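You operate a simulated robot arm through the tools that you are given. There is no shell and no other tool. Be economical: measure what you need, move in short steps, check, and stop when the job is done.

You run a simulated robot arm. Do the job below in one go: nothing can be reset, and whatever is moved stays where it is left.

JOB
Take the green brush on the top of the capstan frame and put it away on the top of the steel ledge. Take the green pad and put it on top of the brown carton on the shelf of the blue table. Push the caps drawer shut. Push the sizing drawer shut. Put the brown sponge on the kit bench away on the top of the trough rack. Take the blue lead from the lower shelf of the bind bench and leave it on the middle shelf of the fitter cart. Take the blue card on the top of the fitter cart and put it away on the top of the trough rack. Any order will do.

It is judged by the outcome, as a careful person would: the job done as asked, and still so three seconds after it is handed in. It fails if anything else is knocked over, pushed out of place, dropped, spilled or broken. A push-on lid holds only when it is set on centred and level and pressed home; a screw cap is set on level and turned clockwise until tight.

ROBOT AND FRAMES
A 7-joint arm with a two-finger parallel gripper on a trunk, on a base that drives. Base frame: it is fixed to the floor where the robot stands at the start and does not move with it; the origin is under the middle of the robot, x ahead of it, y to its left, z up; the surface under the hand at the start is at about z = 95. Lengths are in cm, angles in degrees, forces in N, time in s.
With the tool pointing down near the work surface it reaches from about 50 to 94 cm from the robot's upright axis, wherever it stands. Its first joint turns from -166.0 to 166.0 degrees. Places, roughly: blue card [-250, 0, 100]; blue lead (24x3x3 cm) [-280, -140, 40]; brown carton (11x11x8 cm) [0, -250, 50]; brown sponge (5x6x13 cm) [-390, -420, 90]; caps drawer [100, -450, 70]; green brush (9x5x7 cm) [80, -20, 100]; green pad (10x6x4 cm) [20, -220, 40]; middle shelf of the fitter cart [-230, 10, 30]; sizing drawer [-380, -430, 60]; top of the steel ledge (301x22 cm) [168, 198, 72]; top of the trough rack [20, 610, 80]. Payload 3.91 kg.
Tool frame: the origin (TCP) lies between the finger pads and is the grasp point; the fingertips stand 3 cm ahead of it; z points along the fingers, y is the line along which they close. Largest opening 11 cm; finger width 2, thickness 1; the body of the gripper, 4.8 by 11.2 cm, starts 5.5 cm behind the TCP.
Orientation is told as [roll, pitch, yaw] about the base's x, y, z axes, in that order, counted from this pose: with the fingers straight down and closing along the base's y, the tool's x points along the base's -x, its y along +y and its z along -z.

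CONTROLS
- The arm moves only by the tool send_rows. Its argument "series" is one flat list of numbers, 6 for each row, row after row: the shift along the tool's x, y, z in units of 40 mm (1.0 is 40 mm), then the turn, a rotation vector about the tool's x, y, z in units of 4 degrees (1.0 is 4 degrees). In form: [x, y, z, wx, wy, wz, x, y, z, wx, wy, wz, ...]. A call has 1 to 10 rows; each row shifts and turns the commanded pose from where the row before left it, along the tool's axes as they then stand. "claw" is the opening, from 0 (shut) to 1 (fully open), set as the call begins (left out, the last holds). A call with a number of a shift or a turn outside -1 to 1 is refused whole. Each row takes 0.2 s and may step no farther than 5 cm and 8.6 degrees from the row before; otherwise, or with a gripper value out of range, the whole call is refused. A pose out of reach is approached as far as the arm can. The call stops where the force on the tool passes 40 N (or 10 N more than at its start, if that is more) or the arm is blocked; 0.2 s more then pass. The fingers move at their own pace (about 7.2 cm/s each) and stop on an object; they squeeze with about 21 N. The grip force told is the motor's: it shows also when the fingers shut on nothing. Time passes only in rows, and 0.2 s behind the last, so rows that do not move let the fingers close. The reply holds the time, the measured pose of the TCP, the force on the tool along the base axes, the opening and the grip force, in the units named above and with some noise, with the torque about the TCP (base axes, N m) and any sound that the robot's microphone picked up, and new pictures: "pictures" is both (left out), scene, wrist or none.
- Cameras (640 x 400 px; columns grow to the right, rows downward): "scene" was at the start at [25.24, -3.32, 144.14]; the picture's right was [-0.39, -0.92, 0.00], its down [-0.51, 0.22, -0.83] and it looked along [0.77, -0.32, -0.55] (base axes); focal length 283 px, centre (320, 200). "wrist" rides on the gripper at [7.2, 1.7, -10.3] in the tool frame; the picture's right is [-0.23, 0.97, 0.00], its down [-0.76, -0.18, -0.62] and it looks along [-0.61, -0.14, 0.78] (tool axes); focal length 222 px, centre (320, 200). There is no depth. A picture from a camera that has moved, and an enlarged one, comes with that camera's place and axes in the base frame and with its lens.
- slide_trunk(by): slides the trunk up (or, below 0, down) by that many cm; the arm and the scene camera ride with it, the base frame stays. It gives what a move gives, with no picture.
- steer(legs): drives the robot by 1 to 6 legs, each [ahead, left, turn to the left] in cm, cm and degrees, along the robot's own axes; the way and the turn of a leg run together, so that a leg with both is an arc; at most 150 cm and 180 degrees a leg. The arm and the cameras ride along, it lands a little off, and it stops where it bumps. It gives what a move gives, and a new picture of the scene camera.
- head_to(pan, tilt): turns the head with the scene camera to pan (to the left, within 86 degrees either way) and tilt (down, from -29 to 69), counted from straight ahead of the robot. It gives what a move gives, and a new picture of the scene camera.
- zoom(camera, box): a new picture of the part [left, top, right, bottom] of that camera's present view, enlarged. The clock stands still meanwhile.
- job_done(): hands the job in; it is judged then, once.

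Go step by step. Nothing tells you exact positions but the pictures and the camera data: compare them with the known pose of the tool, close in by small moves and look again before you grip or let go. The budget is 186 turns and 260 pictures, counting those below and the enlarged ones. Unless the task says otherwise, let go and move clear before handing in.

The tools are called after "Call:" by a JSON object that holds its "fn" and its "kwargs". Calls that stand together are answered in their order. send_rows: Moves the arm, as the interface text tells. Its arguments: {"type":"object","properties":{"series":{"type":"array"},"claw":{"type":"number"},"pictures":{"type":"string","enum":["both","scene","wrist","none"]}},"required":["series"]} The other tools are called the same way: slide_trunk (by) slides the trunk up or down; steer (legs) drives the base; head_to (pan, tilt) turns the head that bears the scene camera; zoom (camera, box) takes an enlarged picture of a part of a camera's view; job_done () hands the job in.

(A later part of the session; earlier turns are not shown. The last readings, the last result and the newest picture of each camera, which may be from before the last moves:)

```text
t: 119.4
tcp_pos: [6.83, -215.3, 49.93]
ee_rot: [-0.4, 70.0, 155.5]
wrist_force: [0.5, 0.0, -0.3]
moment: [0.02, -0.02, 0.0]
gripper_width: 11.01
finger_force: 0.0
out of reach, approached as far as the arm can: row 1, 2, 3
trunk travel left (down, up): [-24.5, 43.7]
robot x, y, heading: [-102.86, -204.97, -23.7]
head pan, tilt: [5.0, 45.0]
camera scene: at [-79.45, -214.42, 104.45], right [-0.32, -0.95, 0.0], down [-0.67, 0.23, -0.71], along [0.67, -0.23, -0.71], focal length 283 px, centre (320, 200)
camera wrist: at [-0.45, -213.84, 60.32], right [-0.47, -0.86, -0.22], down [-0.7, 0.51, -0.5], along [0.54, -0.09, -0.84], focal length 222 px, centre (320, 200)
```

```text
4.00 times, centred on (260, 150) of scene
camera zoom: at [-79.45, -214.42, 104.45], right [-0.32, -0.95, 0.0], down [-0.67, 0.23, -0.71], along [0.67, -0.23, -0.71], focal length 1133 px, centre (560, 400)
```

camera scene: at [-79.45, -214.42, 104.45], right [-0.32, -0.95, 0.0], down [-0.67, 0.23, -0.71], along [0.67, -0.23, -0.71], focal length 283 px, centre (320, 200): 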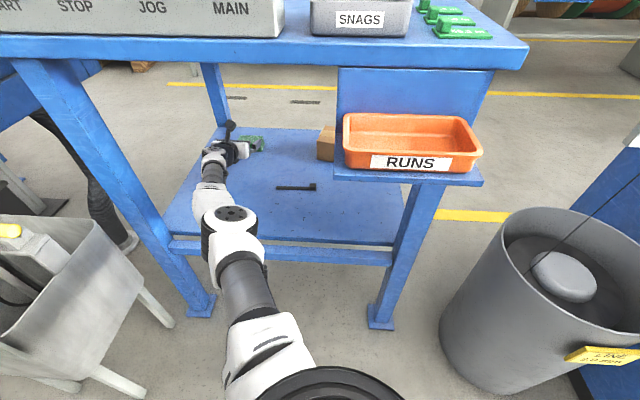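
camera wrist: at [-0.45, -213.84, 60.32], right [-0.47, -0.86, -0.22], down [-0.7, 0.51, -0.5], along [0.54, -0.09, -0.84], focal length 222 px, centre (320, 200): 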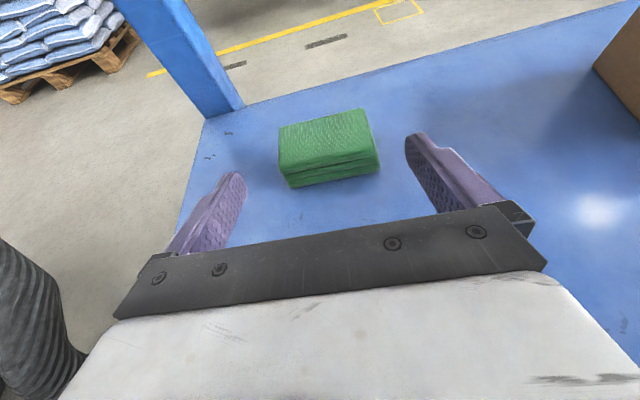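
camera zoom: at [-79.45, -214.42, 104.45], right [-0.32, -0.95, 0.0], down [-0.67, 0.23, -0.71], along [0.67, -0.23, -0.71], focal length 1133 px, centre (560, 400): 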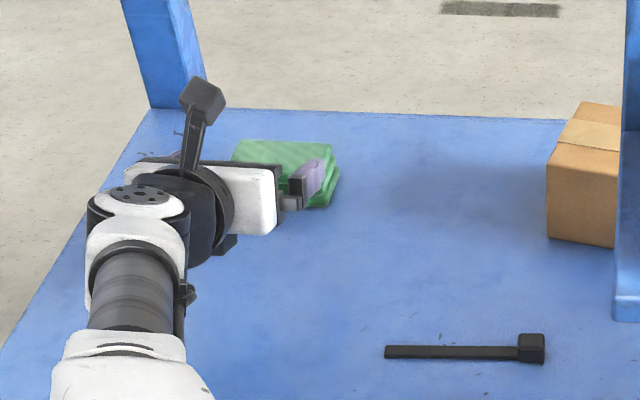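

The arm is at full reach. I lower the trunk 4.8 cm and creep the base ahead.

Call:
{"fn": "slide_trunk", "kwargs": {"by": -4.8}}

Call:
{"fn": "steer", "kwargs": {"legs": [[5.5, 0, 0]]}}

Call:
{"fn": "send_rows", "kwargs": {"series": [0, 0, 0, 0, 0, 0], "pictures": "wrist"}}

```text
t: 120.3
tcp_pos: [6.94, -215.23, 45.15]
ee_rot: [-0.3, 70.0, 155.4]
wrist_force: [-0.2, -0.2, -0.2]
moment: [0.02, 0.0, 0.0]
gripper_width: 10.99
finger_force: 0.0
trunk travel left (down, up): [-19.7, 48.5]
robot x, y, heading: [-103.15, -205.1, -23.8]
head pan, tilt: [5.0, 45.0]
```

```text
t: 121.2
tcp_pos: [11.78, -217.44, 45.14]
ee_rot: [-0.4, 70.1, 155.4]
wrist_force: [-0.1, 0.2, 0.5]
moment: [-0.02, -0.02, 0.03]
gripper_width: 10.99
finger_force: 0.2
trunk travel left (down, up): [-19.7, 48.5]
robot x, y, heading: [-97.92, -207.09, -23.9]
head pan, tilt: [5.0, 45.0]
camera scene: at [-74.51, -216.63, 99.66], right [-0.32, -0.95, 0.0], down [-0.67, 0.23, -0.71], along [0.67, -0.23, -0.71], focal length 283 px, centre (320, 200)
```

scene: 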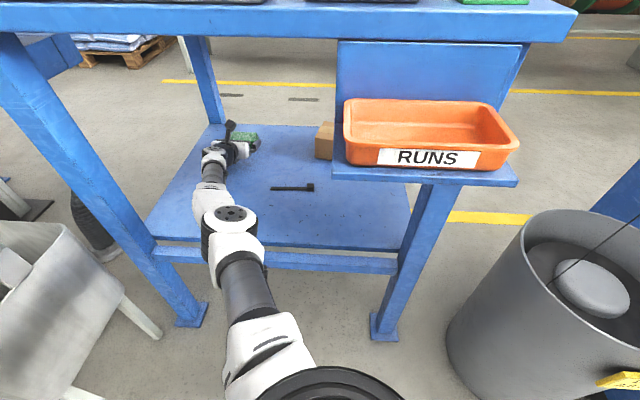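

```text
t: 121.6
tcp_pos: [11.88, -217.54, 45.12]
ee_rot: [-0.5, 70.0, 155.3]
wrist_force: [-0.1, -0.8, -0.1]
moment: [0.01, -0.01, -0.01]
gripper_width: 11.0
finger_force: 0.0
trunk travel left (down, up): [-19.7, 48.5]
robot x, y, heading: [-97.6, -206.81, -24.0]
head pan, tilt: [5.0, 45.0]
camera wrist: at [4.51, -216.09, 55.52], right [-0.47, -0.86, -0.22], down [-0.7, 0.51, -0.5], along [0.54, -0.09, -0.84], focal length 222 px, centre (320, 200)
```

wrist: 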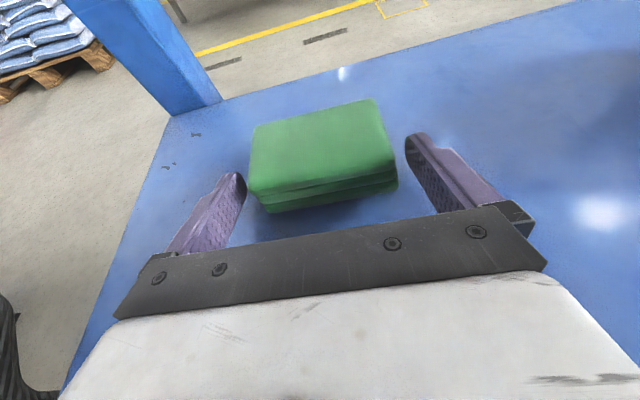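

Well centred between the fingers. I creep 4 cm more and close.

Call:
{"fn": "steer", "kwargs": {"legs": [[4, 0, 0]]}}

Call:
{"fn": "send_rows", "kwargs": {"series": [0, 0, 0, 0, 0, 0, 0, 0, 0, 0, 0, 0, 0, 0, 0, 0, 0, 0], "claw": 0, "pictures": "wrist"}}

```text
t: 122.5
tcp_pos: [15.48, -219.14, 45.07]
ee_rot: [-0.4, 70.0, 155.5]
wrist_force: [0.5, 0.2, -0.2]
moment: [0.0, 0.0, -0.02]
gripper_width: 11.0
finger_force: 0.2
trunk travel left (down, up): [-19.7, 48.5]
robot x, y, heading: [-94.02, -208.79, -24.0]
head pan, tilt: [5.0, 45.0]
camera scene: at [-70.79, -218.26, 99.66], right [-0.32, -0.95, 0.0], down [-0.67, 0.23, -0.71], along [0.67, -0.23, -0.71], focal length 283 px, centre (320, 200)
```

scene: 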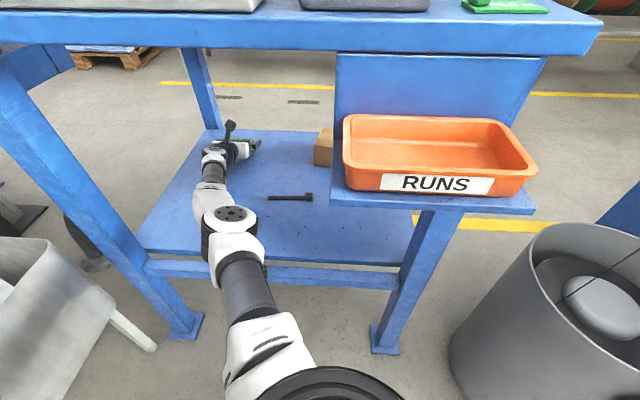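

```text
t: 123.3
tcp_pos: [15.52, -219.19, 45.16]
ee_rot: [-0.4, 70.0, 155.4]
wrist_force: [-0.7, 0.4, -0.1]
moment: [-0.03, 0.04, 0.0]
gripper_width: 9.41
finger_force: 21.4
trunk travel left (down, up): [-19.7, 48.5]
robot x, y, heading: [-93.95, -208.95, -23.8]
head pan, tilt: [5.0, 45.0]
camera wrist: at [8.22, -217.67, 55.53], right [-0.47, -0.86, -0.22], down [-0.7, 0.51, -0.5], along [0.54, -0.09, -0.84], focal length 222 px, centre (320, 200)
```

wrist: 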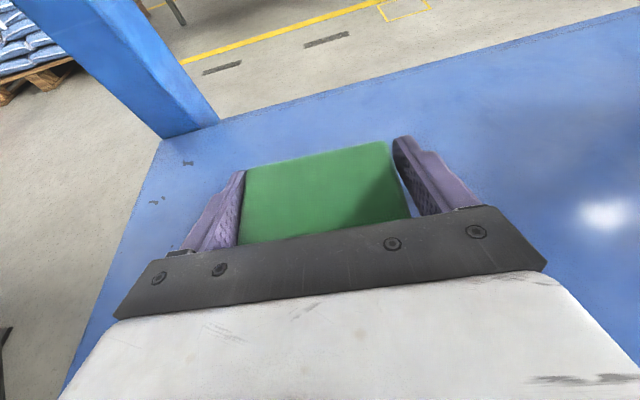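

Gripped at 9.4 cm. I lift with the trunk and check.

Call:
{"fn": "slide_trunk", "kwargs": {"by": 11.5}}

Call:
{"fn": "send_rows", "kwargs": {"series": [0, 0, 0, 0, 0, 0], "pictures": "both"}}

```text
t: 124.8
tcp_pos: [15.42, -219.19, 56.76]
ee_rot: [-0.3, 70.0, 155.4]
wrist_force: [-0.5, -0.1, 0.0]
moment: [0.03, 0.02, 0.0]
gripper_width: 9.45
finger_force: 21.4
trunk travel left (down, up): [-31.2, 37.0]
robot x, y, heading: [-94.32, -209.33, -23.9]
head pan, tilt: [5.0, 45.0]
```

```text
t: 125.2
tcp_pos: [15.54, -219.06, 56.64]
ee_rot: [-0.4, 70.0, 155.4]
wrist_force: [-0.2, 0.2, -0.8]
moment: [-0.02, 0.0, 0.02]
gripper_width: 9.44
finger_force: 20.7
trunk travel left (down, up): [-31.2, 37.0]
robot x, y, heading: [-93.75, -209.09, -23.6]
head pan, tilt: [5.0, 45.0]
camera scene: at [-70.78, -218.26, 111.15], right [-0.32, -0.95, 0.0], down [-0.67, 0.23, -0.71], along [0.67, -0.23, -0.71], focal length 283 px, centre (320, 200)
camera wrist: at [8.22, -217.67, 67.02], right [-0.47, -0.86, -0.22], down [-0.7, 0.51, -0.5], along [0.54, -0.09, -0.84], focal length 222 px, centre (320, 200)
```

scene: 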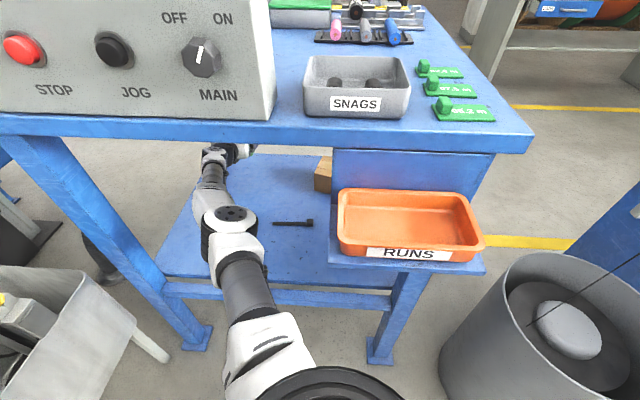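
wrist: 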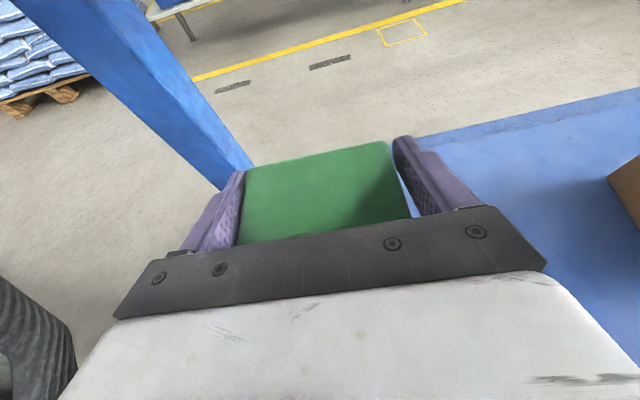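

The pad is held level. I move right toward the carton in two stages.

Call:
{"fn": "send_rows", "kwargs": {"series": [-0.02, 0.8, -0.04, 0, 0, 0, -0.02, 0.8, -0.04, 0, 0, 0, -0.02, 0.8, -0.04, 0, 0, 0, -0.02, 0.8, -0.04, 0, 0, 0, -0.02, 0.8, -0.04, 0, 0, 0], "pictures": "both"}}

```text
t: 126.4
tcp_pos: [8.0, -233.36, 56.52]
ee_rot: [-0.4, 70.1, 155.4]
wrist_force: [-0.4, -0.5, -0.4]
moment: [-0.01, 0.01, -0.03]
gripper_width: 9.44
finger_force: 20.9
trunk travel left (down, up): [-31.2, 37.0]
robot x, y, heading: [-93.67, -208.48, -24.1]
head pan, tilt: [5.0, 45.0]
camera scene: at [-70.78, -218.26, 111.15], right [-0.32, -0.95, 0.0], down [-0.67, 0.23, -0.71], along [0.67, -0.23, -0.71], focal length 283 px, centre (320, 200)
camera wrist: at [0.8, -231.83, 66.85], right [-0.47, -0.86, -0.22], down [-0.7, 0.51, -0.5], along [0.54, -0.09, -0.84], focal length 222 px, centre (320, 200)
```

scene: 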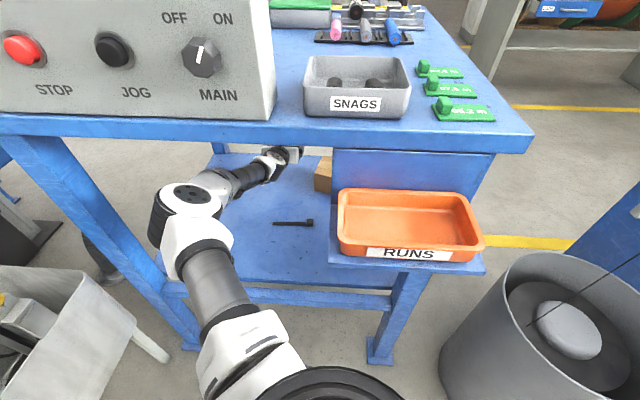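
wrist: 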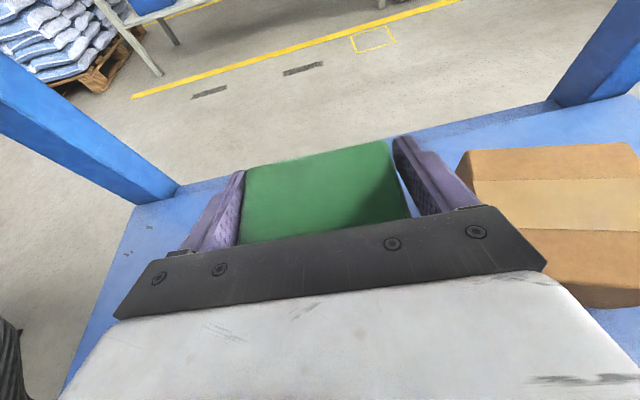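

The elbow swings toward the left leg as the arm shortens. I back the base a little so the arm stays extended, then continue right.

Call:
{"fn": "steer", "kwargs": {"legs": [[-5.5, 0, 0]]}}

Call:
{"fn": "send_rows", "kwargs": {"series": [0.09, 0, 0.24, 0, 0, 0, 0.09, 0, 0.24, 0, 0, 0, 0.09, 0.3, 0.24, 0, 0, 0, 0.09, 0.5, 0.24, 0, 0, 0, 0.05, 0.7, 0.15, 0, 0, 0, 0, 0.8, 0, 0, 0, 0], "pictures": "both"}}

```text
t: 127.3
tcp_pos: [3.13, -231.19, 56.5]
ee_rot: [-0.4, 70.0, 155.4]
wrist_force: [0.5, 0.1, -1.3]
moment: [-0.05, 0.01, -0.01]
gripper_width: 9.45
finger_force: 20.8
trunk travel left (down, up): [-31.2, 37.0]
robot x, y, heading: [-99.04, -206.63, -24.0]
head pan, tilt: [5.0, 45.0]
camera scene: at [-75.77, -216.06, 111.15], right [-0.32, -0.95, 0.0], down [-0.67, 0.23, -0.71], along [0.67, -0.23, -0.71], focal length 283 px, centre (320, 200)
```

scene: 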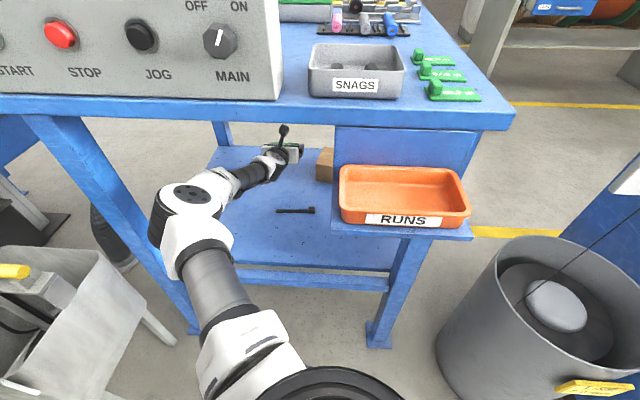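

```text
t: 128.7
tcp_pos: [3.82, -241.38, 56.44]
ee_rot: [-0.5, 70.0, 155.4]
wrist_force: [0.0, -1.1, -0.8]
moment: [-0.01, 0.02, -0.03]
gripper_width: 9.44
finger_force: 20.4
trunk travel left (down, up): [-31.2, 37.0]
robot x, y, heading: [-99.31, -206.57, -24.1]
head pan, tilt: [5.0, 45.0]
camera scene: at [-75.76, -216.05, 111.15], right [-0.32, -0.95, 0.0], down [-0.67, 0.23, -0.71], along [0.67, -0.23, -0.71], focal length 283 px, centre (320, 200)
camera wrist: at [-3.52, -240.07, 66.82], right [-0.47, -0.86, -0.22], down [-0.7, 0.51, -0.5], along [0.54, -0.08, -0.84], focal length 222 px, centre (320, 200)
```

scene: 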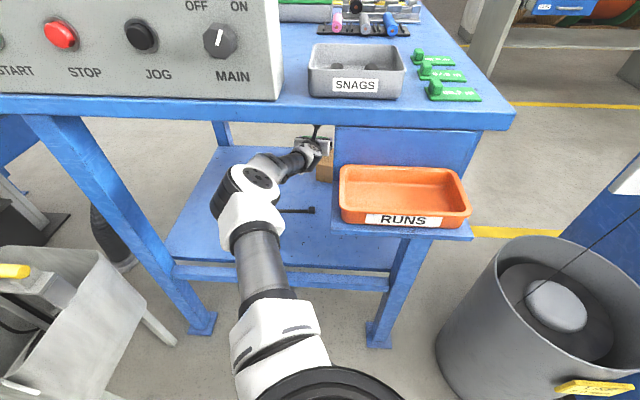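
wrist: 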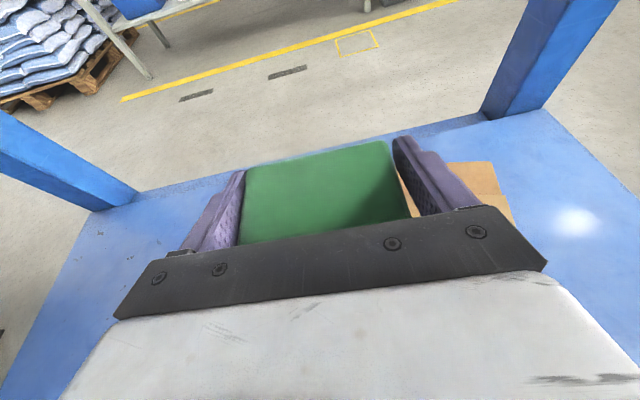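

Call:
{"fn": "send_rows", "kwargs": {"series": [0, 0.6, 0, 0, 0, 0, 0, 0.6, 0, 0, 0, 0, 0, 0.58, 0, 0, 0, 0], "pictures": "both"}}

Call:
{"fn": "zoom", "kwargs": {"camera": "scene", "box": [270, 110, 390, 200]}}

```text
t: 129.5
tcp_pos: [0.75, -248.05, 56.32]
ee_rot: [-0.4, 69.9, 155.3]
wrist_force: [0.2, -0.1, -0.1]
moment: [-0.01, 0.0, 0.0]
gripper_width: 9.46
finger_force: 21.1
trunk travel left (down, up): [-31.2, 37.0]
robot x, y, heading: [-98.89, -206.84, -23.8]
head pan, tilt: [5.0, 45.0]
camera scene: at [-75.77, -216.06, 111.15], right [-0.32, -0.95, 0.0], down [-0.67, 0.23, -0.71], along [0.67, -0.23, -0.71], focal length 283 px, centre (320, 200)
camera wrist: at [-6.51, -246.55, 66.77], right [-0.47, -0.86, -0.22], down [-0.7, 0.51, -0.5], along [0.54, -0.09, -0.84], focal length 222 px, centre (320, 200)
```

scene: 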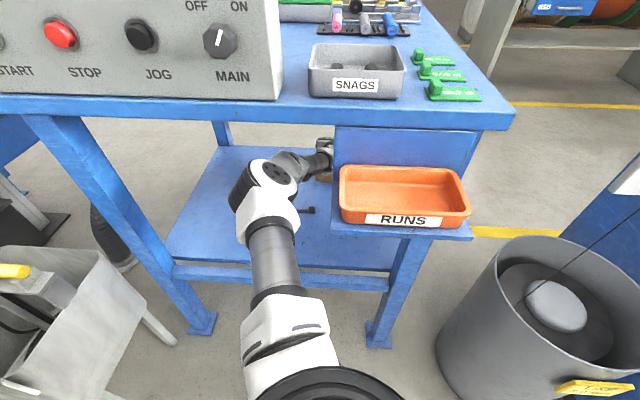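
wrist: 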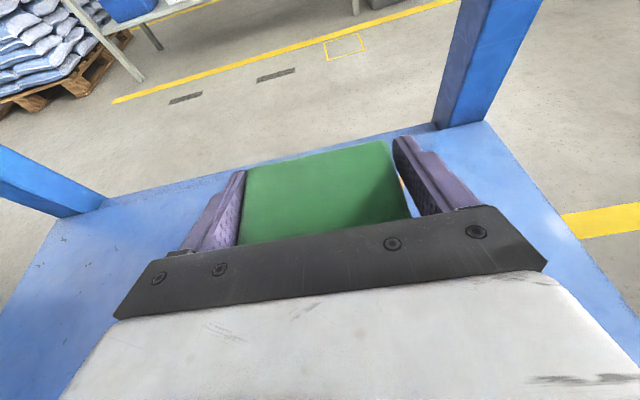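

```text
4.44 times, centred on (330, 155) of scene
camera zoom: at [-75.77, -216.06, 111.15], right [-0.32, -0.95, 0.0], down [-0.67, 0.23, -0.71], along [0.67, -0.23, -0.71], focal length 1258 px, centre (276, 400)
```

zoom: 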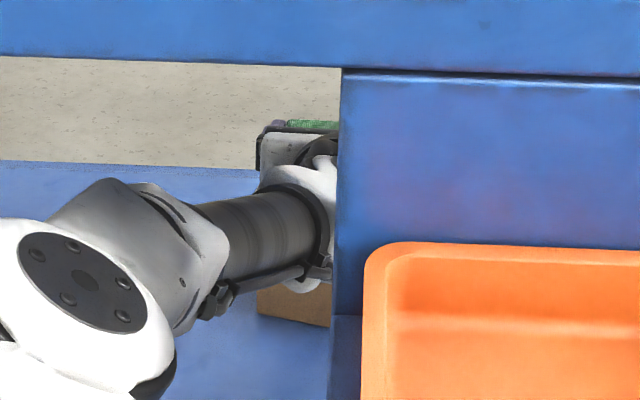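

Call:
{"fn": "send_rows", "kwargs": {"series": [-0.235, 0, 0.085, 0, 0, 0, -0.235, 0, 0.085, 0, 0, 0, -0.2, 0, 0.075, 0, 0, 0], "pictures": "wrist"}}

```text
t: 130.3
tcp_pos: [0.82, -247.9, 53.48]
ee_rot: [-0.5, 70.0, 155.4]
wrist_force: [1.2, -0.2, 0.2]
moment: [0.03, -0.01, 0.05]
gripper_width: 9.44
finger_force: 20.8
trunk travel left (down, up): [-31.2, 37.0]
robot x, y, heading: [-98.79, -207.0, -24.1]
head pan, tilt: [5.0, 45.0]
camera wrist: at [-6.49, -246.52, 63.96], right [-0.47, -0.86, -0.22], down [-0.7, 0.51, -0.5], along [0.54, -0.09, -0.84], focal length 222 px, centre (320, 200)
```

wrist: 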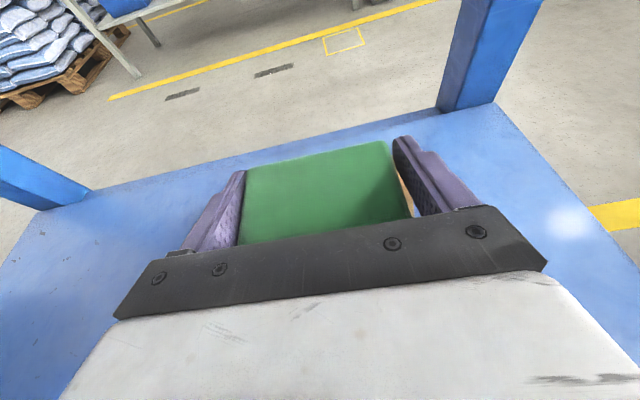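

Call:
{"fn": "send_rows", "kwargs": {"series": [-0.05, 0, 0.018, 0, 0, 0, -0.05, 0, 0.018, 0, 0, 0, -0.05, 0, 0.018, 0, 0, 0], "pictures": "none"}}

```text
t: 131.1
tcp_pos: [0.75, -248.02, 53.17]
ee_rot: [-0.4, 70.1, 155.4]
wrist_force: [-1.1, -0.9, 6.1]
moment: [-0.15, 0.19, -0.01]
gripper_width: 9.48
finger_force: 21.0
trunk travel left (down, up): [-31.2, 37.0]
robot x, y, heading: [-99.15, -206.55, -23.5]
head pan, tilt: [5.0, 45.0]
```

Contact at the expected height. I open and back straight out with the base.

Call:
{"fn": "send_rows", "kwargs": {"series": [0, 0, 0, 0, 0, 0, 0, 0, 0, 0, 0, 0, 0, 0, 0, 0, 0, 0], "claw": 1, "pictures": "wrist"}}

Call:
{"fn": "steer", "kwargs": {"legs": [[-16, 0, 0]]}}

Call:
{"fn": "send_rows", "kwargs": {"series": [0, 0, 0, 0, 0, 0], "pictures": "wrist"}}

```text
t: 131.9
tcp_pos: [0.85, -248.0, 52.96]
ee_rot: [-0.4, 70.0, 155.5]
wrist_force: [-0.2, 0.4, -0.2]
moment: [0.05, -0.03, 0.0]
gripper_width: 11.01
finger_force: 0.0
trunk travel left (down, up): [-31.2, 37.0]
robot x, y, heading: [-98.96, -206.91, -24.0]
head pan, tilt: [5.0, 45.0]
camera wrist: at [-6.47, -246.44, 63.35], right [-0.47, -0.86, -0.22], down [-0.7, 0.51, -0.5], along [0.54, -0.09, -0.84], focal length 222 px, centre (320, 200)
```

wrist: 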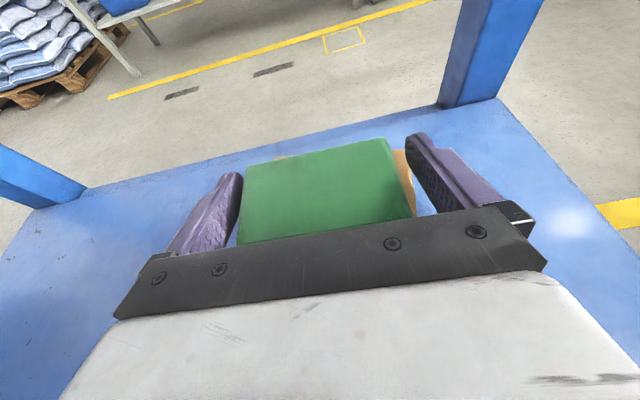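

```text
t: 133.3
tcp_pos: [-13.95, -241.54, 52.96]
ee_rot: [-0.3, 70.1, 155.3]
wrist_force: [1.0, -0.5, -0.2]
moment: [-0.01, -0.03, 0.0]
gripper_width: 10.99
finger_force: 0.1
trunk travel left (down, up): [-31.2, 37.0]
robot x, y, heading: [-113.83, -200.63, -23.9]
head pan, tilt: [5.0, 45.0]
camera scene: at [-90.48, -209.55, 111.16], right [-0.32, -0.95, 0.0], down [-0.67, 0.23, -0.71], along [0.67, -0.23, -0.71], focal length 283 px, centre (320, 200)
```

scene: 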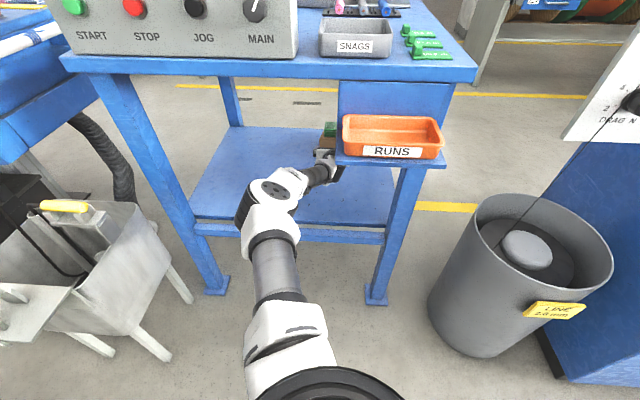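

```text
t: 133.7
tcp_pos: [-13.9, -241.49, 53.04]
ee_rot: [-0.5, 70.0, 155.3]
wrist_force: [0.5, -0.4, -0.2]
moment: [0.02, 0.02, 0.01]
gripper_width: 10.98
finger_force: 0.0
trunk travel left (down, up): [-31.2, 37.0]
robot x, y, heading: [-114.09, -199.96, -23.9]
head pan, tilt: [5.0, 45.0]
camera wrist: at [-21.21, -239.97, 63.34], right [-0.47, -0.86, -0.22], down [-0.7, 0.51, -0.5], along [0.54, -0.09, -0.84], focal length 222 px, centre (320, 200)
```

wrist: 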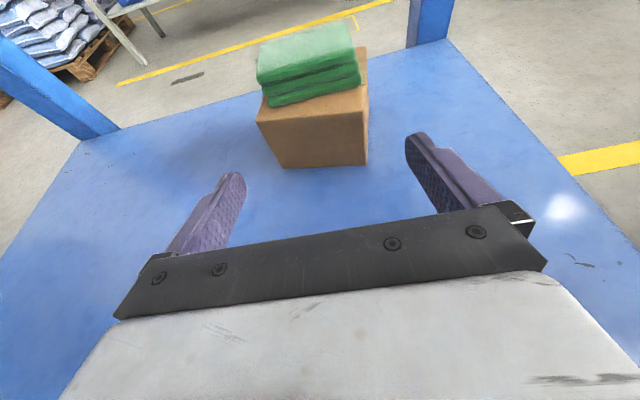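

The pad rests on the carton. I back out fully, raise the trunk, and look toward the caps drawer.

Call:
{"fn": "steer", "kwargs": {"legs": [[-60, 0, 0]]}}

Call:
{"fn": "slide_trunk", "kwargs": {"by": 35}}

Call:
{"fn": "head_to", "kwargs": {"pan": -25, "tilt": 15}}

Call:
{"fn": "head_to", "kwargs": {"pan": -80, "tilt": 15}}

```text
t: 137.1
tcp_pos: [-68.53, -216.11, 53.0]
ee_rot: [-0.5, 69.9, 156.1]
wrist_force: [0.1, 0.1, -0.9]
moment: [-0.01, -0.06, 0.02]
gripper_width: 10.98
finger_force: 0.1
trunk travel left (down, up): [-31.2, 37.0]
robot x, y, heading: [-168.68, -176.1, -23.3]
head pan, tilt: [5.0, 45.0]
camera scene: at [-145.6, -185.16, 111.15], right [-0.31, -0.95, 0.0], down [-0.67, 0.22, -0.71], along [0.67, -0.22, -0.71], focal length 283 px, centre (320, 200)
```

scene: 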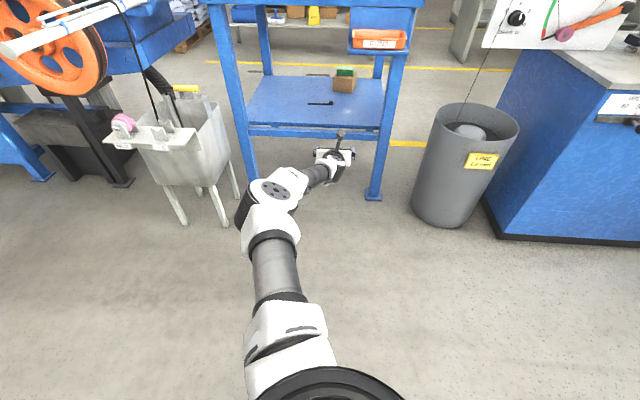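

```text
t: 140.6
tcp_pos: [-68.65, -216.04, 87.89]
ee_rot: [-0.3, 70.0, 156.0]
wrist_force: [-1.1, 0.2, 0.1]
moment: [0.01, 0.02, -0.01]
gripper_width: 11.0
finger_force: 0.1
trunk travel left (down, up): [-66.2, 2.0]
robot x, y, heading: [-169.15, -176.01, -23.3]
head pan, tilt: [5.0, 45.0]
```

```text
t: 141.5
tcp_pos: [-68.55, -216.1, 88.0]
ee_rot: [-0.4, 70.0, 156.1]
wrist_force: [0.5, 0.3, -1.0]
moment: [-0.01, -0.02, -0.01]
gripper_width: 11.02
finger_force: 0.1
trunk travel left (down, up): [-66.2, 2.0]
robot x, y, heading: [-169.3, -176.24, -23.1]
head pan, tilt: [-25.0, 15.0]
camera scene: at [-147.09, -189.58, 150.83], right [-0.74, -0.67, 0.0], down [-0.17, 0.19, -0.97], along [0.64, -0.72, -0.26], focal length 283 px, centre (320, 200)
```

scene: 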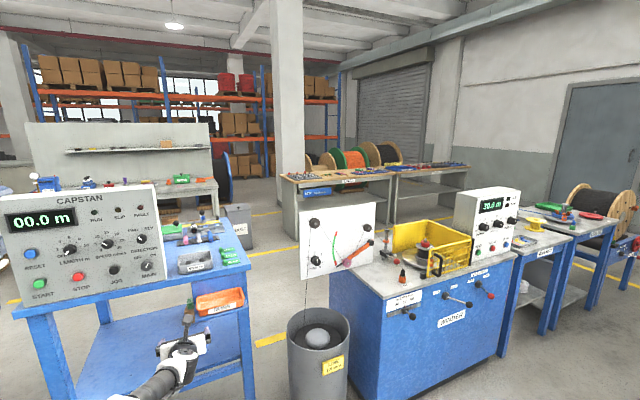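

```text
t: 142.8
tcp_pos: [-68.62, -216.05, 87.93]
ee_rot: [-0.5, 70.0, 156.0]
wrist_force: [-0.2, 0.6, 0.3]
moment: [0.01, 0.0, -0.04]
gripper_width: 11.02
finger_force: 0.0
trunk travel left (down, up): [-66.2, 2.0]
robot x, y, heading: [-168.99, -176.1, -23.3]
head pan, tilt: [-80.0, 15.0]
camera scene: at [-155.45, -191.71, 150.84], right [-0.97, 0.23, 0.0], down [0.06, 0.25, -0.97], along [-0.22, -0.94, -0.26], focal length 283 px, centre (320, 200)
```

scene: 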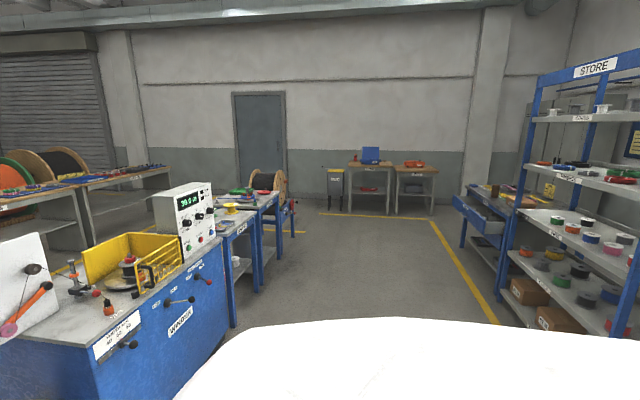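

The caps drawer is likely the blue drawer on the wooden bench; the sizing drawer the open one near the store shelves. I zoom on the former.

Call:
{"fn": "zoom", "kwargs": {"camera": "scene", "box": [430, 160, 530, 260]}}

Call:
{"fn": "head_to", "kwargs": {"pan": -25, "tilt": 15}}

Call:
{"fn": "zoom", "kwargs": {"camera": "scene", "box": [260, 160, 400, 240]}}

```text
4.00 times, centred on (480, 210) of scene
camera zoom: at [-155.45, -191.71, 150.84], right [-0.97, 0.23, 0.0], down [0.06, 0.25, -0.97], along [-0.22, -0.94, -0.26], focal length 1133 px, centre (-320, 160)
```

zoom: 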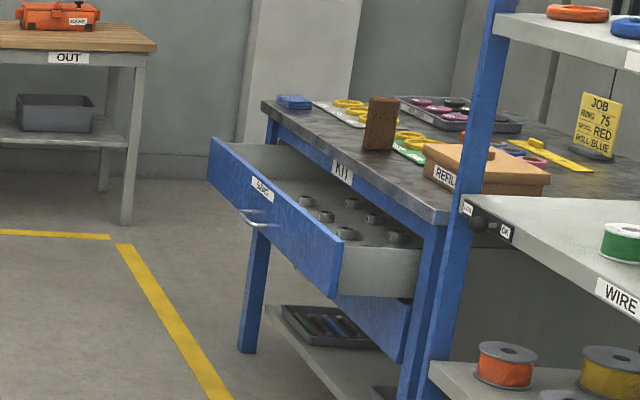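

```text
t: 144.0
tcp_pos: [-68.63, -216.11, 88.08]
ee_rot: [-0.3, 70.0, 156.1]
wrist_force: [0.8, -0.1, 0.1]
moment: [0.02, 0.01, 0.01]
gripper_width: 11.0
finger_force: 0.2
trunk travel left (down, up): [-66.2, 2.0]
robot x, y, heading: [-169.17, -176.34, -23.0]
head pan, tilt: [-25.0, 15.0]
camera scene: at [-147.1, -189.58, 150.84], right [-0.75, -0.67, 0.0], down [-0.17, 0.19, -0.97], along [0.64, -0.72, -0.26], focal length 283 px, centre (320, 200)
```

scene: 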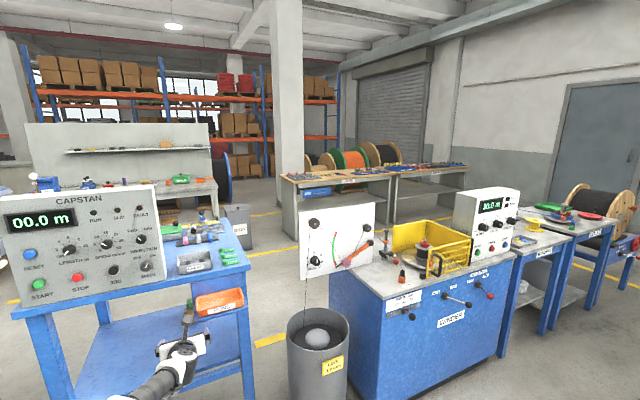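

```text
4.57 times, centred on (330, 200) of scene
camera zoom: at [-147.1, -189.58, 150.84], right [-0.75, -0.67, 0.0], down [-0.17, 0.19, -0.97], along [0.64, -0.72, -0.26], focal length 1294 px, centre (274, 200)
```

zoom: 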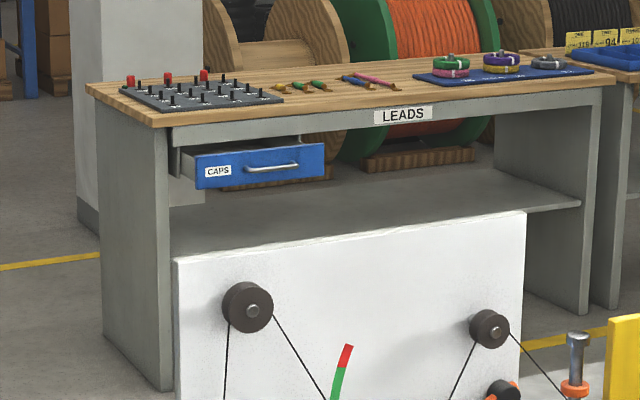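

The CAPS drawer sits under the LEADS bench on the far side of the machine line (n-side), so I must go around the south end. First I draw the arm in and close the fingers.

Call:
{"fn": "send_rows", "kwargs": {"series": [-0.3, 0, -0.82, 0, 1, 0, -0.25, 0, -0.84, 0, 1, 0, -0.2, 0, -0.85, 0, 1, 0, -0.13, 0, -0.86, 0, 1, 0, -0.07, 0, -0.87, 0, 1, 0, 0, 0, -0.87, 0, 0, 0, 0, 0, -0.87, 0, 0, 0], "claw": 0, "pictures": "none"}}

Call:
{"fn": "steer", "kwargs": {"legs": [[0, 0, -91], [150, 0, 0], [100, 0, 0]]}}

Call:
{"fn": "head_to", "kwargs": {"pan": 30, "tilt": 20}}

```text
t: 145.6
tcp_pos: [-90.96, -206.36, 87.73]
ee_rot: [-119.3, 89.8, 37.3]
wrist_force: [-0.7, 0.0, -0.3]
moment: [0.02, -0.03, 0.03]
gripper_width: 0.01
finger_force: 20.4
trunk travel left (down, up): [-66.2, 2.0]
robot x, y, heading: [-168.75, -176.23, -23.2]
head pan, tilt: [-25.0, 15.0]
```

```text
t: 161.7
tcp_pos: [-307.86, -476.46, 87.58]
ee_rot: [-91.2, 89.8, -27.4]
wrist_force: [-0.2, -0.1, -0.3]
moment: [-0.02, 0.01, -0.02]
gripper_width: 0.0
finger_force: 20.8
trunk travel left (down, up): [-66.2, 2.0]
robot x, y, heading: [-273.66, -399.6, -115.7]
head pan, tilt: [-25.0, 15.0]
camera scene: at [-288.63, -420.92, 150.83], right [-0.63, 0.78, 0.0], down [0.2, 0.16, -0.97], along [-0.75, -0.61, -0.26], focal length 283 px, centre (320, 200)
```

scene: 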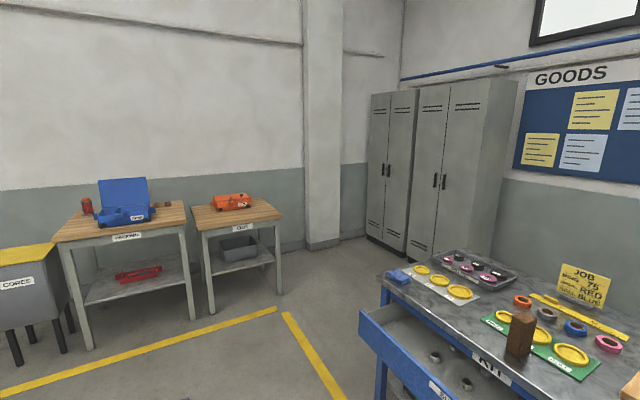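

```text
t: 162.9
tcp_pos: [-307.97, -476.37, 87.62]
ee_rot: [-96.5, 89.8, -32.8]
wrist_force: [-0.4, 0.0, 0.2]
moment: [-0.01, -0.03, 0.0]
gripper_width: 0.0
finger_force: 21.5
trunk travel left (down, up): [-66.2, 2.0]
robot x, y, heading: [-273.97, -399.87, -115.9]
head pan, tilt: [30.0, 20.0]
camera scene: at [-280.71, -424.29, 150.02], right [-1.0, -0.07, 0.0], down [-0.02, 0.34, -0.94], along [0.07, -0.94, -0.34], focal length 283 px, centre (320, 200)
```

scene: 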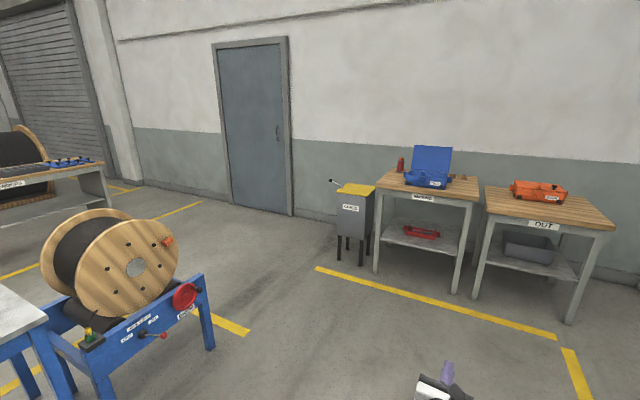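

I'm already beside the kit bench, so I'll shut the sizing drawer now. I look at it.

Call:
{"fn": "head_to", "kwargs": {"pan": -55, "tilt": 35}}

Call:
{"fn": "zoom", "kwargs": {"camera": "scene", "box": [160, 140, 480, 340]}}

```text
t: 164.5
tcp_pos: [-308.11, -476.33, 87.59]
ee_rot: [-96.7, 89.8, -33.0]
wrist_force: [-0.6, 0.0, -0.9]
moment: [-0.02, 0.02, -0.03]
gripper_width: 0.03
finger_force: 21.4
trunk travel left (down, up): [-66.2, 2.0]
robot x, y, heading: [-273.49, -399.66, -116.2]
head pan, tilt: [-55.0, 35.0]
camera scene: at [-290.06, -416.4, 147.64], right [-0.16, 0.99, 0.0], down [0.57, 0.09, -0.82], along [-0.81, -0.13, -0.57], focal length 283 px, centre (320, 200)
```

scene: 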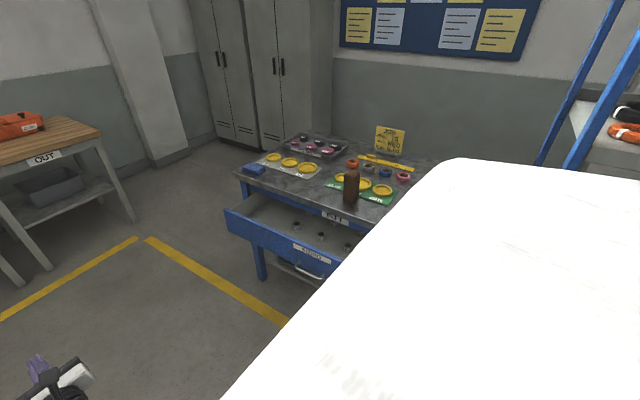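

```text
2.00 times, centred on (320, 240) of scene
camera zoom: at [-290.06, -416.4, 147.64], right [-0.16, 0.99, 0.0], down [0.57, 0.09, -0.82], along [-0.81, -0.13, -0.57], focal length 566 px, centre (320, 120)
```

zoom: 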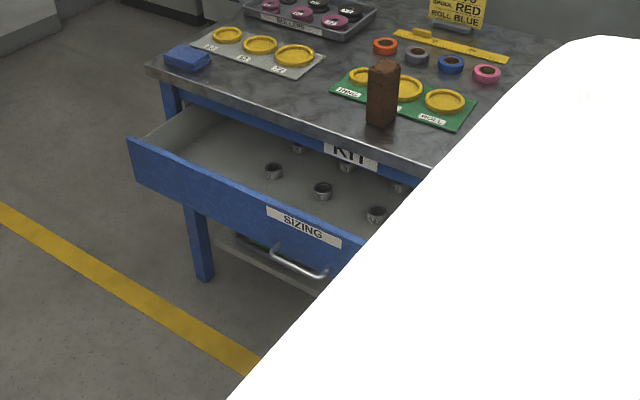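

Label reads SIZING; the drawer front is near [-365, -432, 70]. I move into the aisle opposite it, facing the bench.

Call:
{"fn": "steer", "kwargs": {"legs": [[40, 40, 0], [25, 13, 0], [0, 0, -87]]}}

Call:
{"fn": "head_to", "kwargs": {"pan": 0, "tilt": 30}}

```text
t: 173.6
tcp_pos: [-331.93, -451.26, 87.61]
ee_rot: [-96.3, 89.9, -120.4]
wrist_force: [-0.1, -0.5, -0.2]
moment: [0.0, 0.0, -0.03]
gripper_width: 0.01
finger_force: 21.0
trunk travel left (down, up): [-66.2, 2.0]
robot x, y, heading: [-254.13, -482.42, 156.2]
head pan, tilt: [-55.0, 35.0]
camera scene: at [-271.43, -466.69, 147.63], right [0.98, 0.19, 0.0], down [0.11, -0.56, -0.82], along [-0.16, 0.8, -0.57], focal length 283 px, centre (320, 200)
```

scene: 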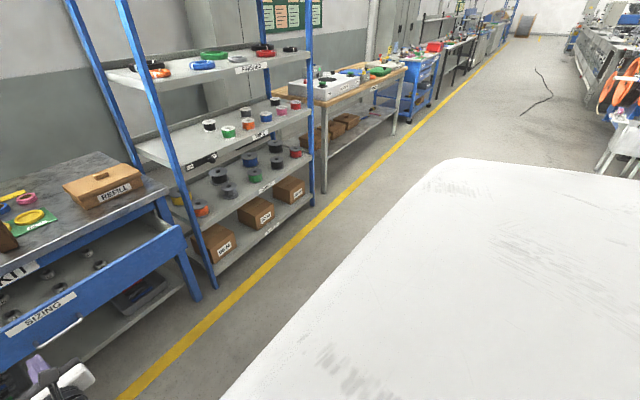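

```text
t: 174.9
tcp_pos: [-331.9, -451.12, 87.63]
ee_rot: [-96.5, 89.7, -120.6]
wrist_force: [0.4, -0.3, -0.4]
moment: [0.0, -0.01, 0.01]
gripper_width: 0.0
finger_force: 21.2
trunk travel left (down, up): [-66.2, 2.0]
robot x, y, heading: [-254.84, -481.86, 156.0]
head pan, tilt: [0.0, 30.0]
camera scene: at [-277.99, -471.68, 148.41], right [0.4, 0.91, 0.0], down [0.46, -0.2, -0.87], along [-0.79, 0.35, -0.5], focal length 283 px, centre (320, 200)
```

scene: 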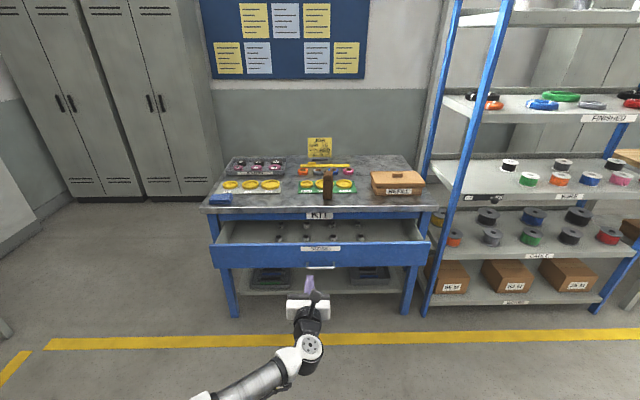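

The drawer face label is at about [-367, -432, 68]. I lower the hand to label height, centre it, and drive up close.

Call:
{"fn": "slide_trunk", "kwargs": {"by": -19}}

Call:
{"fn": "steer", "kwargs": {"legs": [[32, -4, 0]]}}

Call:
{"fn": "send_rows", "kwargs": {"series": [0, 0, 0, 0, 0, 0], "pictures": "wrist"}}

```text
t: 176.9
tcp_pos: [-331.95, -451.23, 68.71]
ee_rot: [-99.9, 89.9, -124.2]
wrist_force: [0.0, 0.2, -0.2]
moment: [0.02, 0.01, 0.0]
gripper_width: 0.0
finger_force: 20.5
trunk travel left (down, up): [-47.2, 21.0]
robot x, y, heading: [-254.23, -482.56, 156.1]
head pan, tilt: [0.0, 30.0]
```

```text
t: 179.1
tcp_pos: [-359.92, -434.46, 68.7]
ee_rot: [-91.9, 89.7, -116.1]
wrist_force: [0.0, -0.4, -0.5]
moment: [0.01, 0.0, 0.01]
gripper_width: 0.01
finger_force: 20.9
trunk travel left (down, up): [-47.2, 21.0]
robot x, y, heading: [-282.11, -465.78, 156.2]
head pan, tilt: [0.0, 30.0]
camera scene: at [-306.12, -454.92, 129.41], right [0.4, 0.91, 0.0], down [0.46, -0.2, -0.87], along [-0.79, 0.35, -0.5], focal length 283 px, centre (320, 200)
```

scene: 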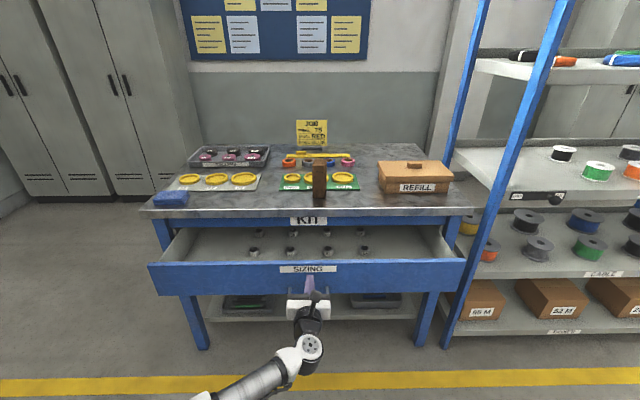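

```text
t: 179.5
tcp_pos: [-360.18, -434.44, 68.64]
ee_rot: [-96.5, 89.8, -120.7]
wrist_force: [-0.2, 0.4, -0.9]
moment: [-0.01, 0.03, 0.0]
gripper_width: 0.0
finger_force: 21.1
trunk travel left (down, up): [-47.2, 21.0]
robot x, y, heading: [-282.42, -465.82, 156.0]
head pan, tilt: [0.0, 30.0]
camera wrist: at [-349.92, -437.01, 75.89], right [0.4, 0.89, -0.23], down [0.49, -0.42, -0.76], along [-0.77, 0.19, -0.61], focal length 222 px, centre (320, 200)
```

wrist: 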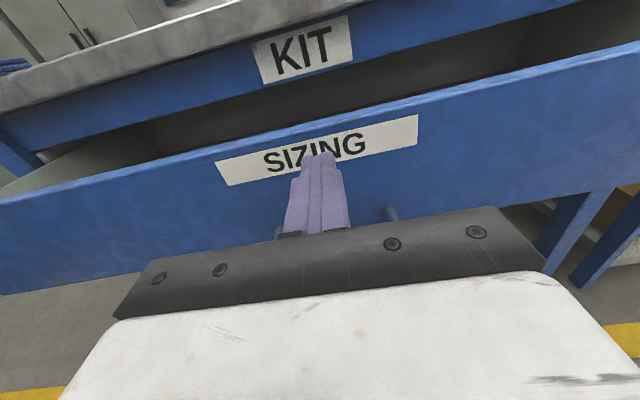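

The fingers point at the label. I push forward along the tool.

Call:
{"fn": "send_rows", "kwargs": {"series": [0, 0, 0.5, 0, 0, 0, 0, 0, 0.5, 0, 0, 0, 0, 0, 0.5, 0, 0, 0, 0, 0, 0.5, 0, 0, 0, 0, 0, 0.5, 0, 0, 0, 0, 0, 0.5, 0, 0, 0, 0, 0, 0.5, 0, 0, 0, 0, 0, 0.5, 0, 0, 0, 0, 0, 0.5, 0, 0, 0, 0, 0, 0.5, 0, 0, 0], "pictures": "scene"}}

```text
t: 181.7
tcp_pos: [-378.28, -426.22, 68.53]
ee_rot: [-80.0, 89.9, -104.2]
wrist_force: [0.9, -0.1, -0.6]
moment: [0.01, -0.01, -0.02]
gripper_width: 0.02
finger_force: 21.3
trunk travel left (down, up): [-47.2, 21.0]
robot x, y, heading: [-282.05, -466.0, 156.0]
head pan, tilt: [0.0, 30.0]
camera scene: at [-306.11, -454.92, 129.41], right [0.4, 0.91, 0.0], down [0.46, -0.2, -0.87], along [-0.79, 0.35, -0.5], focal length 283 px, centre (320, 200)
```

scene: 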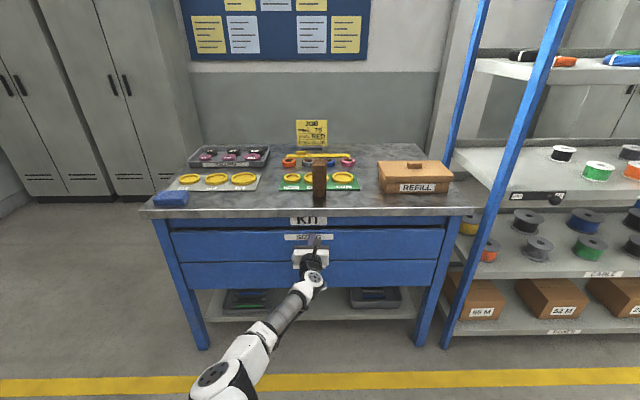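

Call:
{"fn": "send_rows", "kwargs": {"series": [0, 0, 0.3, 0, 0, 0, 0, 0, 0.3, 0, 0, 0, 0, 0, 0.3, 0, 0, 0, 0, 0, 0.3, 0, 0, 0, 0, 0, 0.3, 0, 0, 0, 0, 0, 0.3, 0, 0, 0], "pictures": "both"}}

Call:
{"fn": "zoom", "kwargs": {"camera": "scene", "box": [140, 200, 480, 320]}}

```text
t: 182.1
tcp_pos: [-378.6, -426.1, 68.59]
ee_rot: [-129.8, 89.8, -153.8]
wrist_force: [11.1, -4.5, 2.8]
moment: [-0.03, 0.11, 0.05]
gripper_width: 0.02
finger_force: 20.9
trunk travel left (down, up): [-47.2, 21.0]
robot x, y, heading: [-282.43, -465.58, 156.1]
head pan, tilt: [0.0, 30.0]
stopped in row 1: the force on the tool passed its limit at 80 N (the readings are from after the stop); the commanded pose is now the measured one
camera scene: at [-305.98, -455.0, 129.45], right [0.4, 0.92, 0.0], down [0.46, -0.2, -0.87], along [-0.79, 0.35, -0.5], focal length 283 px, centre (320, 200)
camera wrist: at [-368.44, -428.73, 75.84], right [0.4, 0.89, -0.23], down [0.49, -0.42, -0.76], along [-0.77, 0.19, -0.6], focal length 222 px, centre (320, 200)
```

scene: 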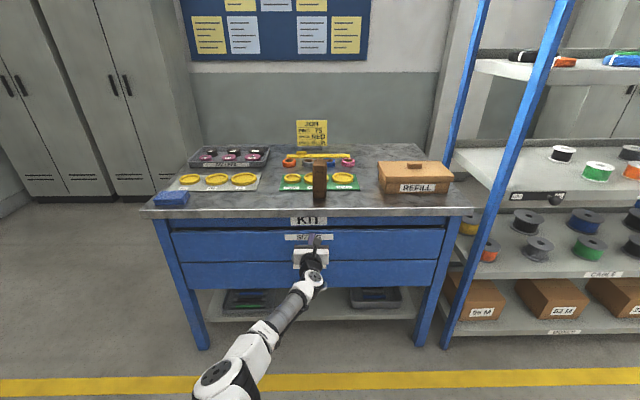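
wrist: 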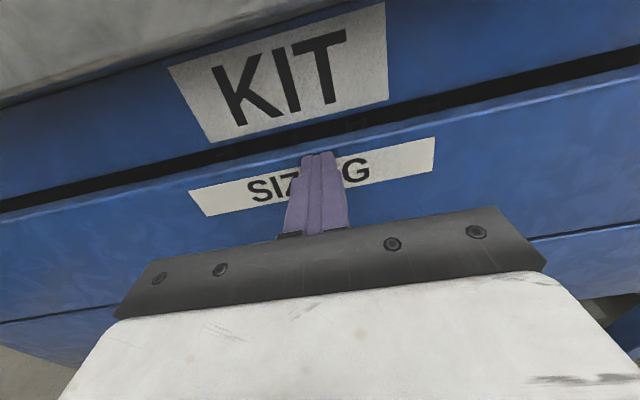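

```text
1.88 times, centred on (310, 260) of scene
camera zoom: at [-305.98, -455.0, 129.45], right [0.4, 0.92, 0.0], down [0.46, -0.2, -0.87], along [-0.79, 0.35, -0.5], focal length 533 px, centre (339, 87)
```

zoom: 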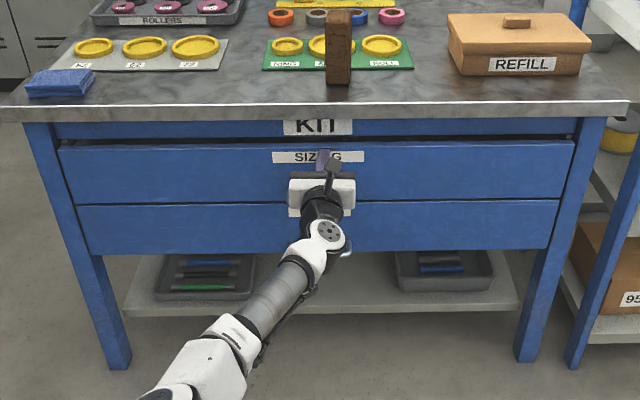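

The sizing drawer is shut flush. I retract, turn to face the other way, and strafe round the south end of the line toward the caps drawer.

Call:
{"fn": "send_rows", "kwargs": {"series": [0, 0, -0.5, 0, 0, 0, 0, 0, -1, 0, 0, 0, 0, 0, -1, 0, 0, 0, 0, 0, -1, 0, 0, 0, 0, 0, -1, 0, 0, 0, 0, 0, -1, 0, 0, 0, 0, 0, -1, 0, 0, 0, 0, 0, -1, 0, 0, 0], "pictures": "none"}}

Call:
{"fn": "steer", "kwargs": {"legs": [[-18, 0, 0], [0, 0, 178], [0, -116, 0]]}}

Call:
{"fn": "head_to", "kwargs": {"pan": 0, "tilt": 22}}

```text
t: 183.8
tcp_pos: [-351.27, -438.22, 68.7]
ee_rot: [-93.4, 89.8, -117.5]
wrist_force: [-0.1, -0.1, 0.3]
moment: [-0.01, 0.04, -0.05]
gripper_width: 0.0
finger_force: 21.2
trunk travel left (down, up): [-47.2, 21.0]
robot x, y, heading: [-282.17, -465.52, 155.9]
head pan, tilt: [0.0, 30.0]
```

```text
t: 201.7
tcp_pos: [-250.91, -607.3, 68.74]
ee_rot: [-98.3, 89.9, 54.4]
wrist_force: [-0.2, 0.8, 0.9]
moment: [0.05, -0.01, -0.02]
gripper_width: 0.0
finger_force: 20.5
trunk travel left (down, up): [-47.2, 21.0]
robot x, y, heading: [-318.38, -576.29, -26.9]
head pan, tilt: [0.0, 30.0]
camera scene: at [-294.96, -587.9, 129.42], right [-0.45, -0.89, 0.0], down [-0.45, 0.23, -0.87], along [0.77, -0.39, -0.5], focal length 283 px, centre (320, 200)
```

scene: 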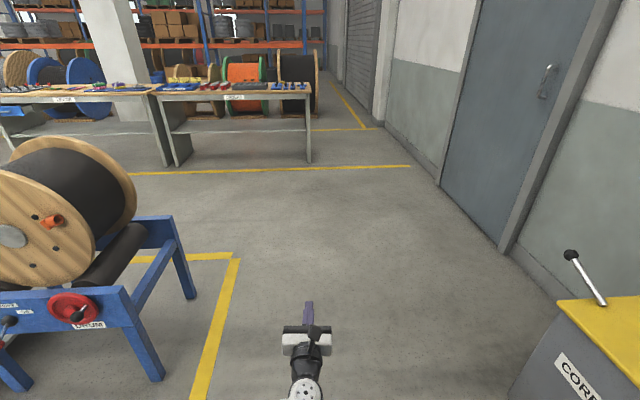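

```text
t: 202.3
tcp_pos: [-250.84, -607.28, 68.68]
ee_rot: [-97.6, 89.9, 55.1]
wrist_force: [0.8, -0.3, 0.8]
moment: [0.0, -0.05, 0.01]
gripper_width: 0.01
finger_force: 21.4
trunk travel left (down, up): [-47.2, 21.0]
robot x, y, heading: [-318.32, -576.16, -27.0]
head pan, tilt: [0.0, 22.0]
camera scene: at [-294.75, -588.01, 130.69], right [-0.45, -0.89, 0.0], down [-0.33, 0.17, -0.93], along [0.83, -0.42, -0.38], focal length 283 px, centre (320, 200)
```

scene: 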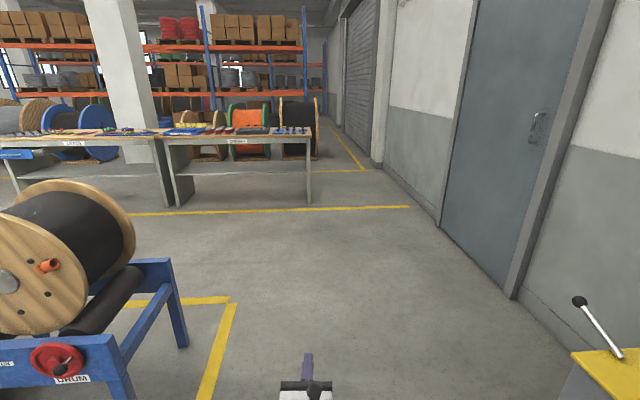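

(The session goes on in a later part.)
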